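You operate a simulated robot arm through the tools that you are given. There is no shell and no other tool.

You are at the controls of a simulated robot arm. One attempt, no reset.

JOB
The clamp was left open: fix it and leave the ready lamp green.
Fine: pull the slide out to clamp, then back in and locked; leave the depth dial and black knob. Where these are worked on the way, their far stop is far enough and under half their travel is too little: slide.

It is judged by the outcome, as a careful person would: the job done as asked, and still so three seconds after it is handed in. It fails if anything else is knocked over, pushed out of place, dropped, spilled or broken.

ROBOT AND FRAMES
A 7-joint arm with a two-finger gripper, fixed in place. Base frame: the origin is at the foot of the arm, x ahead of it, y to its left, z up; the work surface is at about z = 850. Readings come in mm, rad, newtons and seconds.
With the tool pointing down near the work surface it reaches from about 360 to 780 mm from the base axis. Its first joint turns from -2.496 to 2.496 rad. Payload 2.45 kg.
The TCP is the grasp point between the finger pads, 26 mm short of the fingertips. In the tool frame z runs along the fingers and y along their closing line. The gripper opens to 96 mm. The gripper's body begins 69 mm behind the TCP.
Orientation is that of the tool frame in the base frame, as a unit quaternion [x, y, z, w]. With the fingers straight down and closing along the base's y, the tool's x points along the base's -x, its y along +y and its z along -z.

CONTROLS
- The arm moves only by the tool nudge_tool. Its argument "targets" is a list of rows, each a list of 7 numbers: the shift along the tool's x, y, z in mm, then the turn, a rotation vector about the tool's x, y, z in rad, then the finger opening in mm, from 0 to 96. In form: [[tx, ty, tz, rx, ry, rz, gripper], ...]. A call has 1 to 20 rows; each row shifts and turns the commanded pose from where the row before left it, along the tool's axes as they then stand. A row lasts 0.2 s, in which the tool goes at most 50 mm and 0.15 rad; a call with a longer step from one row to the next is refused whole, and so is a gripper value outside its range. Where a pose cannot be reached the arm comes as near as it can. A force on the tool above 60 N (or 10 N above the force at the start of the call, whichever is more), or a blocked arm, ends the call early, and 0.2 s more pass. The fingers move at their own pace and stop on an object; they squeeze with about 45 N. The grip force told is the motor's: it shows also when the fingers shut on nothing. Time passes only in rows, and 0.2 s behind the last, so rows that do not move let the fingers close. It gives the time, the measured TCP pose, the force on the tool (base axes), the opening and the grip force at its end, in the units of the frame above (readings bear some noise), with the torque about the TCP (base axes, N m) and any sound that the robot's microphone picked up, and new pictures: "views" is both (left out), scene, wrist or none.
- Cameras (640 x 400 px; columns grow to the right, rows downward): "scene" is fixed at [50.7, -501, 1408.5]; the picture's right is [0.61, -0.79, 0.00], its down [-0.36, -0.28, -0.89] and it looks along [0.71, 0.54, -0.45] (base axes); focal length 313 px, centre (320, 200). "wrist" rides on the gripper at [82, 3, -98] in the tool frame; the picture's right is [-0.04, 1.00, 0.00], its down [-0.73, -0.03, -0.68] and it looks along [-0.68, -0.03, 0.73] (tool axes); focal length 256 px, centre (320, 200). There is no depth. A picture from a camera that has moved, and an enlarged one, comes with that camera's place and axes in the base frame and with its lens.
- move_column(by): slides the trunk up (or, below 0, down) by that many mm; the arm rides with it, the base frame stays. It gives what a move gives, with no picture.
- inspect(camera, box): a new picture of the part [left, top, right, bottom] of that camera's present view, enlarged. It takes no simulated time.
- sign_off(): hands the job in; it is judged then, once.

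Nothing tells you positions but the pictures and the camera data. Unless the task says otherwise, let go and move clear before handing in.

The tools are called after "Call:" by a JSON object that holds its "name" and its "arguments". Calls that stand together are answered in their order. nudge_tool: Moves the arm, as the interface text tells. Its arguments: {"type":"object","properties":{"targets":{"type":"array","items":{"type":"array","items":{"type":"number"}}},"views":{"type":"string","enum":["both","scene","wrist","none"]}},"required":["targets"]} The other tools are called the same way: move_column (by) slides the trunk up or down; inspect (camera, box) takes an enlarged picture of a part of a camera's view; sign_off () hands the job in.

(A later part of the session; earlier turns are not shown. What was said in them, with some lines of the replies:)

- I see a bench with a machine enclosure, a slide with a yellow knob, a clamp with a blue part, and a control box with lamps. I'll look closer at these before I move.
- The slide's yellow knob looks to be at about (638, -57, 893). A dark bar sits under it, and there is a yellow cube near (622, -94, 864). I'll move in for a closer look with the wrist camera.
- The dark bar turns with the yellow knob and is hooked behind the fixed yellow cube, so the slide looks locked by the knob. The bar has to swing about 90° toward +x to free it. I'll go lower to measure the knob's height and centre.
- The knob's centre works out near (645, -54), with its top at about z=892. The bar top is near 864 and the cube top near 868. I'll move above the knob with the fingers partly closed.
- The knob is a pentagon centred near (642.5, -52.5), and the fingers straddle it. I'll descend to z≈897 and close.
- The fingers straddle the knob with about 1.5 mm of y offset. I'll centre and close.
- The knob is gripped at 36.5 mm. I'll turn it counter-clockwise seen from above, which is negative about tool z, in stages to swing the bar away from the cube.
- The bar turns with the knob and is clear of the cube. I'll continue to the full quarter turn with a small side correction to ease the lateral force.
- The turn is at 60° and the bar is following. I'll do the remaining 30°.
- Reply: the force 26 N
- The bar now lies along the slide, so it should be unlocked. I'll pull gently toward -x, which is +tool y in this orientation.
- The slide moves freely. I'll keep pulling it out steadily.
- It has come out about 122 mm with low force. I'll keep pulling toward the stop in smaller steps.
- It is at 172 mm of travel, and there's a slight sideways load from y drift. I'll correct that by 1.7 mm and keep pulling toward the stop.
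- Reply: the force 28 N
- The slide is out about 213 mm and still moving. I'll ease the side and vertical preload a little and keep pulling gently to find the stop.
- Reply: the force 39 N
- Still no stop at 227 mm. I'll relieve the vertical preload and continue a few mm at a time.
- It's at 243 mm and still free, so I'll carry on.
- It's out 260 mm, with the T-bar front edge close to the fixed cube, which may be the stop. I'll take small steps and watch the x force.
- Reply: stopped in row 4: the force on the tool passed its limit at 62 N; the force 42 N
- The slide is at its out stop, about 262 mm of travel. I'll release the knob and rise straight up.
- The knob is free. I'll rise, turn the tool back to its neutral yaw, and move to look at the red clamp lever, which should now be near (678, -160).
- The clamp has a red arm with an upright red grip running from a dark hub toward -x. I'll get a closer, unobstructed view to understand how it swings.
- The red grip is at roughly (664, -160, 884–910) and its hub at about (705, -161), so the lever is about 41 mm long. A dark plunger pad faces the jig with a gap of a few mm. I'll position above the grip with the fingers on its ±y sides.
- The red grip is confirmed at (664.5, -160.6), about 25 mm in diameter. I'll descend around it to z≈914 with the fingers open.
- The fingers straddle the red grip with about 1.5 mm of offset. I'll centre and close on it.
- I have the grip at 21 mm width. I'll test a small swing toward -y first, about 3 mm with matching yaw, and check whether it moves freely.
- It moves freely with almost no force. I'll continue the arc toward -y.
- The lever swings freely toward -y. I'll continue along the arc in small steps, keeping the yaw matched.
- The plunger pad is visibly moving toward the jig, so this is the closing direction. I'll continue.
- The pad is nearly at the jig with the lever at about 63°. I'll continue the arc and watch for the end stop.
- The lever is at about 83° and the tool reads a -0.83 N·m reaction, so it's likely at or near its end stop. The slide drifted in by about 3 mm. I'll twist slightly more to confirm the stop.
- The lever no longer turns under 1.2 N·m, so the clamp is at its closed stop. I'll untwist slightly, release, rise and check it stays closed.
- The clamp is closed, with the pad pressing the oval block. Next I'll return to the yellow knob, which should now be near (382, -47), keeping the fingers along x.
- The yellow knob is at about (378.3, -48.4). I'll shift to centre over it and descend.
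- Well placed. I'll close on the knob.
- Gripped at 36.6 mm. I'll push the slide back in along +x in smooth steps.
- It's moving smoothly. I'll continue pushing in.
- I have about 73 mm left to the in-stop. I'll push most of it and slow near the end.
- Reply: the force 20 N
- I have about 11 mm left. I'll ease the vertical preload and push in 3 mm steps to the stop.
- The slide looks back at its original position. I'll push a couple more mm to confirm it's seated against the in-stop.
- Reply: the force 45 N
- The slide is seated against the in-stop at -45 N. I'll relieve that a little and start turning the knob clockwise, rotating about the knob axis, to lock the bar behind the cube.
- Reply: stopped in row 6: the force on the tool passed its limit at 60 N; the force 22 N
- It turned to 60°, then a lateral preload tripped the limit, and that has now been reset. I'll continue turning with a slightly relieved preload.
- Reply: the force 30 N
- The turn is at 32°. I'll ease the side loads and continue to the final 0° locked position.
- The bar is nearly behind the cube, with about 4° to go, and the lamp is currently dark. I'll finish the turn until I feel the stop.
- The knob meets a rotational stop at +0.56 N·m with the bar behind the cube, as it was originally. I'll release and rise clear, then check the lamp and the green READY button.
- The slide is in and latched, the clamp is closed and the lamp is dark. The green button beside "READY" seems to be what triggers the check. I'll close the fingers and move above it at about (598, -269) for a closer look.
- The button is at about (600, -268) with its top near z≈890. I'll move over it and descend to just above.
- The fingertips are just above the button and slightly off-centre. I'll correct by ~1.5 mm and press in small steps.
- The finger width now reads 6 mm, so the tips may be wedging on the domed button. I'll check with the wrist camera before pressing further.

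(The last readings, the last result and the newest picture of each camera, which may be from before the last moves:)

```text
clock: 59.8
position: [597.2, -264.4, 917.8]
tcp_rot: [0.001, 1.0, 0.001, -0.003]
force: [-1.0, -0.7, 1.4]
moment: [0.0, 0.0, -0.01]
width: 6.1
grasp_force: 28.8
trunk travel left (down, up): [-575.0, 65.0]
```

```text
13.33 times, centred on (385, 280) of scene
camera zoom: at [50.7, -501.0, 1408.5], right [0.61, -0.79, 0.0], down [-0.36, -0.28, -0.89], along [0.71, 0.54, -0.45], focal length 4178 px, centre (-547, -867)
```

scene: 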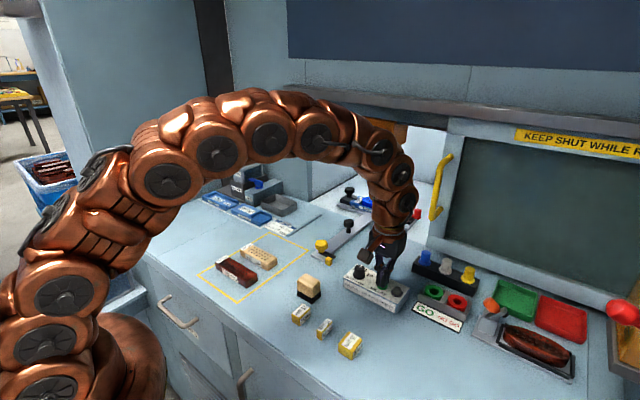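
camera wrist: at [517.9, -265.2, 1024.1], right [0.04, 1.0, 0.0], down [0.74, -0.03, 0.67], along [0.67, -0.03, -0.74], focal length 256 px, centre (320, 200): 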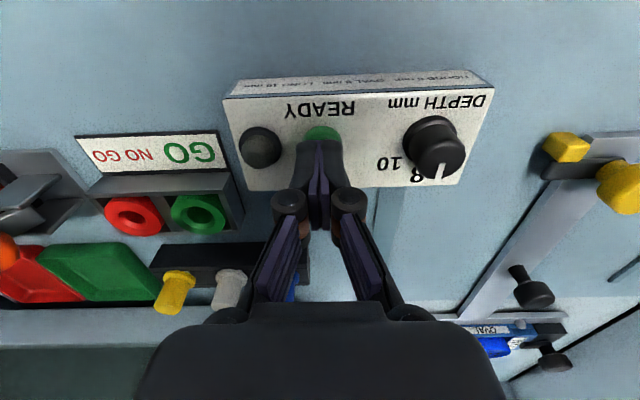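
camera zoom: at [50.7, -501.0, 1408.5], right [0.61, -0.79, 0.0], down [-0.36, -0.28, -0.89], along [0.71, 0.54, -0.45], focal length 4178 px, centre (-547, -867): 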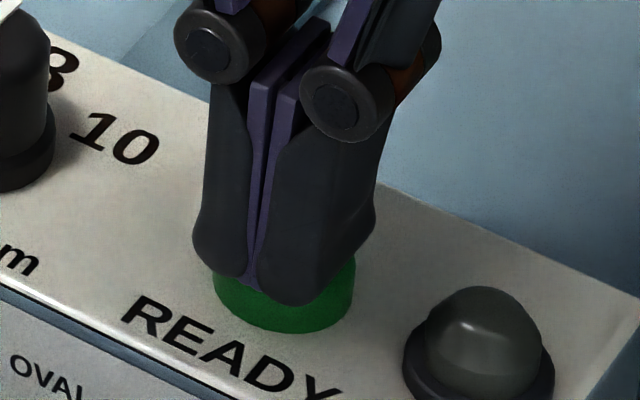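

The fingers are still together and just touching the button. I'll press on in 1 mm steps.

Call:
{"name": "nudge_tool", "arguments": {"targets": [[0, 0, 1, 0, 0, 0, 0], [0, 0, 1, 0, 0, 0, 0], [0, 0, 1, 0, 0, 0, 0], [0, 0, 0, 0, 0, 0, 0]], "views": "scene"}}

Call:
{"name": "inspect", "arguments": {"camera": "scene", "box": [340, 250, 420, 310]}}

```text
clock: 60.8
position: [596.3, -265.3, 913.6]
tcp_rot: [0.001, 1.0, 0.001, -0.002]
force: [-1.0, -0.5, 4.8]
moment: [0.02, -0.03, 0.03]
width: 5.9
grasp_force: 28.8
trunk travel left (down, up): [-575.0, 65.0]
heard: click
```

scene: 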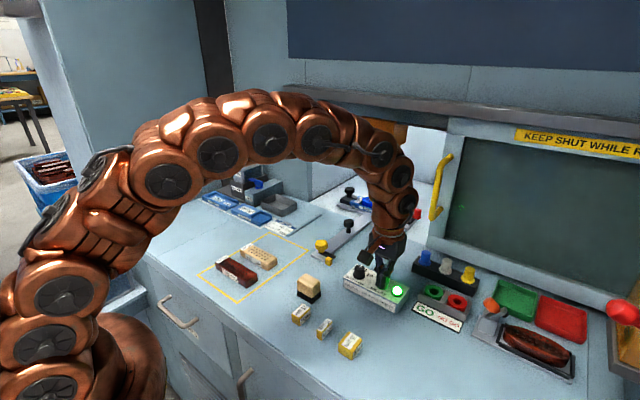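

```text
6.67 times, centred on (380, 280) of scene
camera zoom: at [50.7, -501.0, 1408.5], right [0.61, -0.79, 0.0], down [-0.36, -0.28, -0.89], along [0.71, 0.54, -0.45], focal length 2089 px, centre (-80, -333)
```

zoom: 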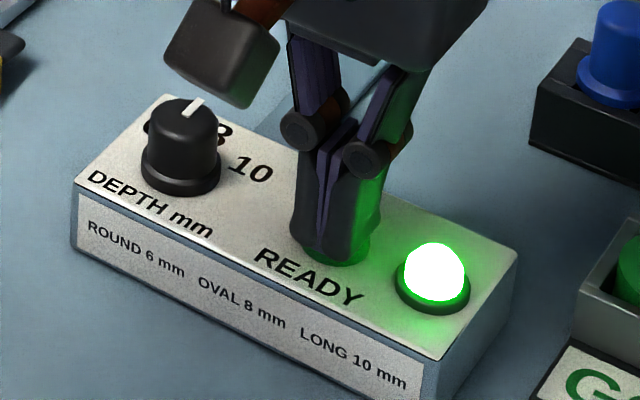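

The button clicked and the lamp turned green. I'll lift straight up, move clear, and check that everything stays as it should.

Call:
{"name": "nudge_tool", "arguments": {"targets": [[0, 0, -10, 0, 0, 0, 0], [0, 0, -30, 0, 0, 0, 0], [0, 0, -40, 0, 0, 0, 0], [0, 0, -40, 0, 0, 0, 0], [40, 0, -20, 0, 0, 0, 20], [40, 0, -20, 0, 0, 0, 40], [40, 0, 0, 0, 0, 0, 40], [0, 0, 0, 0, 0, 0, 40], [0, 0, 0, 0, 0, 0, 40], [0, 0, 0, 0, 0, 0, 40], [0, 0, 0, 0, 0, 0, 40], [0, 0, 0, 0, 0, 0, 40], [0, 0, 0, 0, 0, 0, 40], [0, 0, 0, 0, 0, 0, 40], [0, 0, 0, 0, 0, 0, 40], [0, 0, 0, 0, 0, 0, 40], [0, 0, 0, 0, 0, 0, 40]], "views": "both"}}

Call:
{"name": "inspect", "arguments": {"camera": "scene", "box": [290, 170, 450, 320]}}

Call:
{"name": "inspect", "arguments": {"camera": "scene", "box": [190, 180, 400, 370]}}

```text
clock: 64.4
position: [478.6, -264.5, 1075.3]
tcp_rot: [0.002, 1.0, 0.001, -0.003]
force: [-0.5, -0.6, 0.0]
moment: [0.01, 0.03, 0.03]
width: 40.0
grasp_force: 0.1
trunk travel left (down, up): [-575.0, 65.0]
camera wrist: at [397.6, -264.6, 1174.5], right [0.04, 1.0, 0.0], down [0.74, -0.03, 0.67], along [0.67, -0.03, -0.74], focal length 256 px, centre (320, 200)
```

scene: 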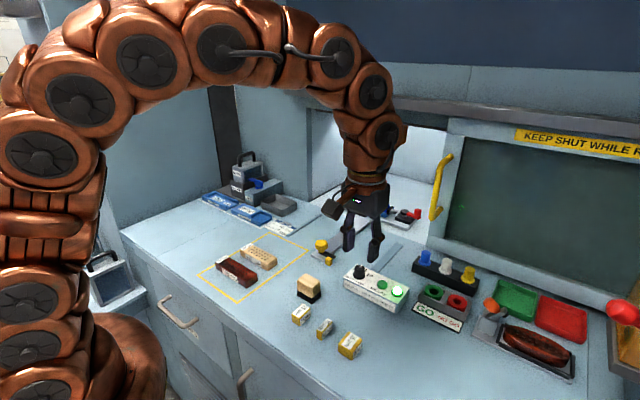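
wrist: 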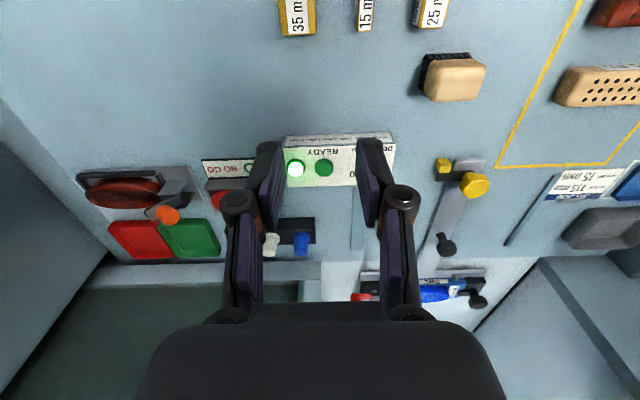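

```text
2.67 times, centred on (370, 245) of scene
camera zoom: at [50.7, -501.0, 1408.5], right [0.61, -0.79, 0.0], down [-0.36, -0.28, -0.89], along [0.71, 0.54, -0.45], focal length 836 px, centre (187, 80)
```

zoom: 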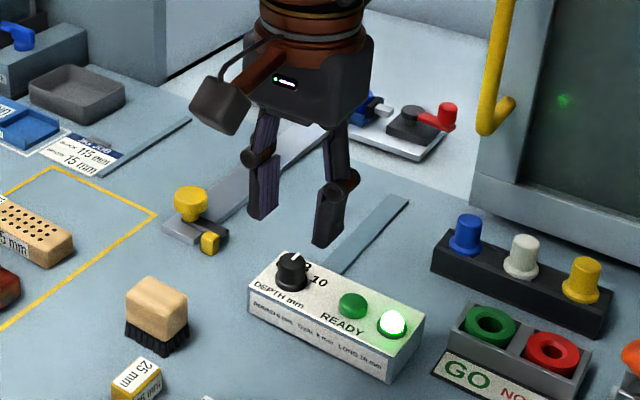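

```text
2.11 times, centred on (295, 275) of scene
camera zoom: at [50.7, -501.0, 1408.5], right [0.61, -0.79, 0.0], down [-0.36, -0.28, -0.89], along [0.71, 0.54, -0.45], focal length 660 px, centre (373, 42)
```

zoom: 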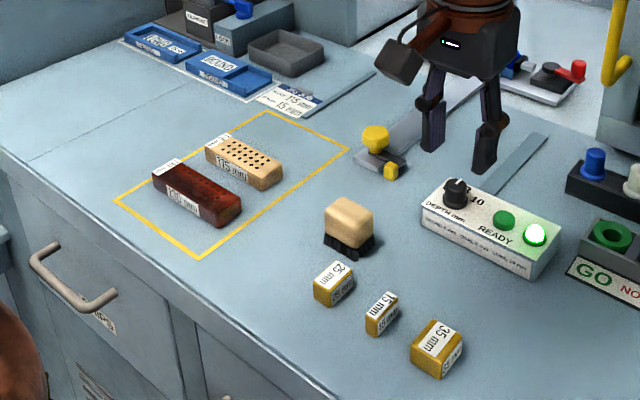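

The lamp has stayed green for over 3 s. The slide is in and latched, the clamp is closed, and the dial, black knobs and loose items look undisturbed. The arm is clear, so I'm handing in.

Call:
{"name": "sign_off", "arguments": {}}

```text
The job is handed in.
```

The clamp is closed, the slide is back in and locked, and the ready lamp is green. I've handed the job in.

- **Slide:** I unlatched it with the yellow knob and pulled it out about 262 mm, to its far stop. After clamping I pushed it back to its inner stop and turned the knob to lock it behind the yellow cube again.
- **Clamp:** I swung the red lever to its closed stop. The pad now presses on the oval block.
- **Lamp:** It was dark after relocking, so I pressed the green READY button. It clicked, the lamp went green, and it was still green about 3.6 s later, just before I handed in.

I didn't touch the depth dial or either black knob. In the final pictures nothing else on the bench looks moved, and the arm was clear.
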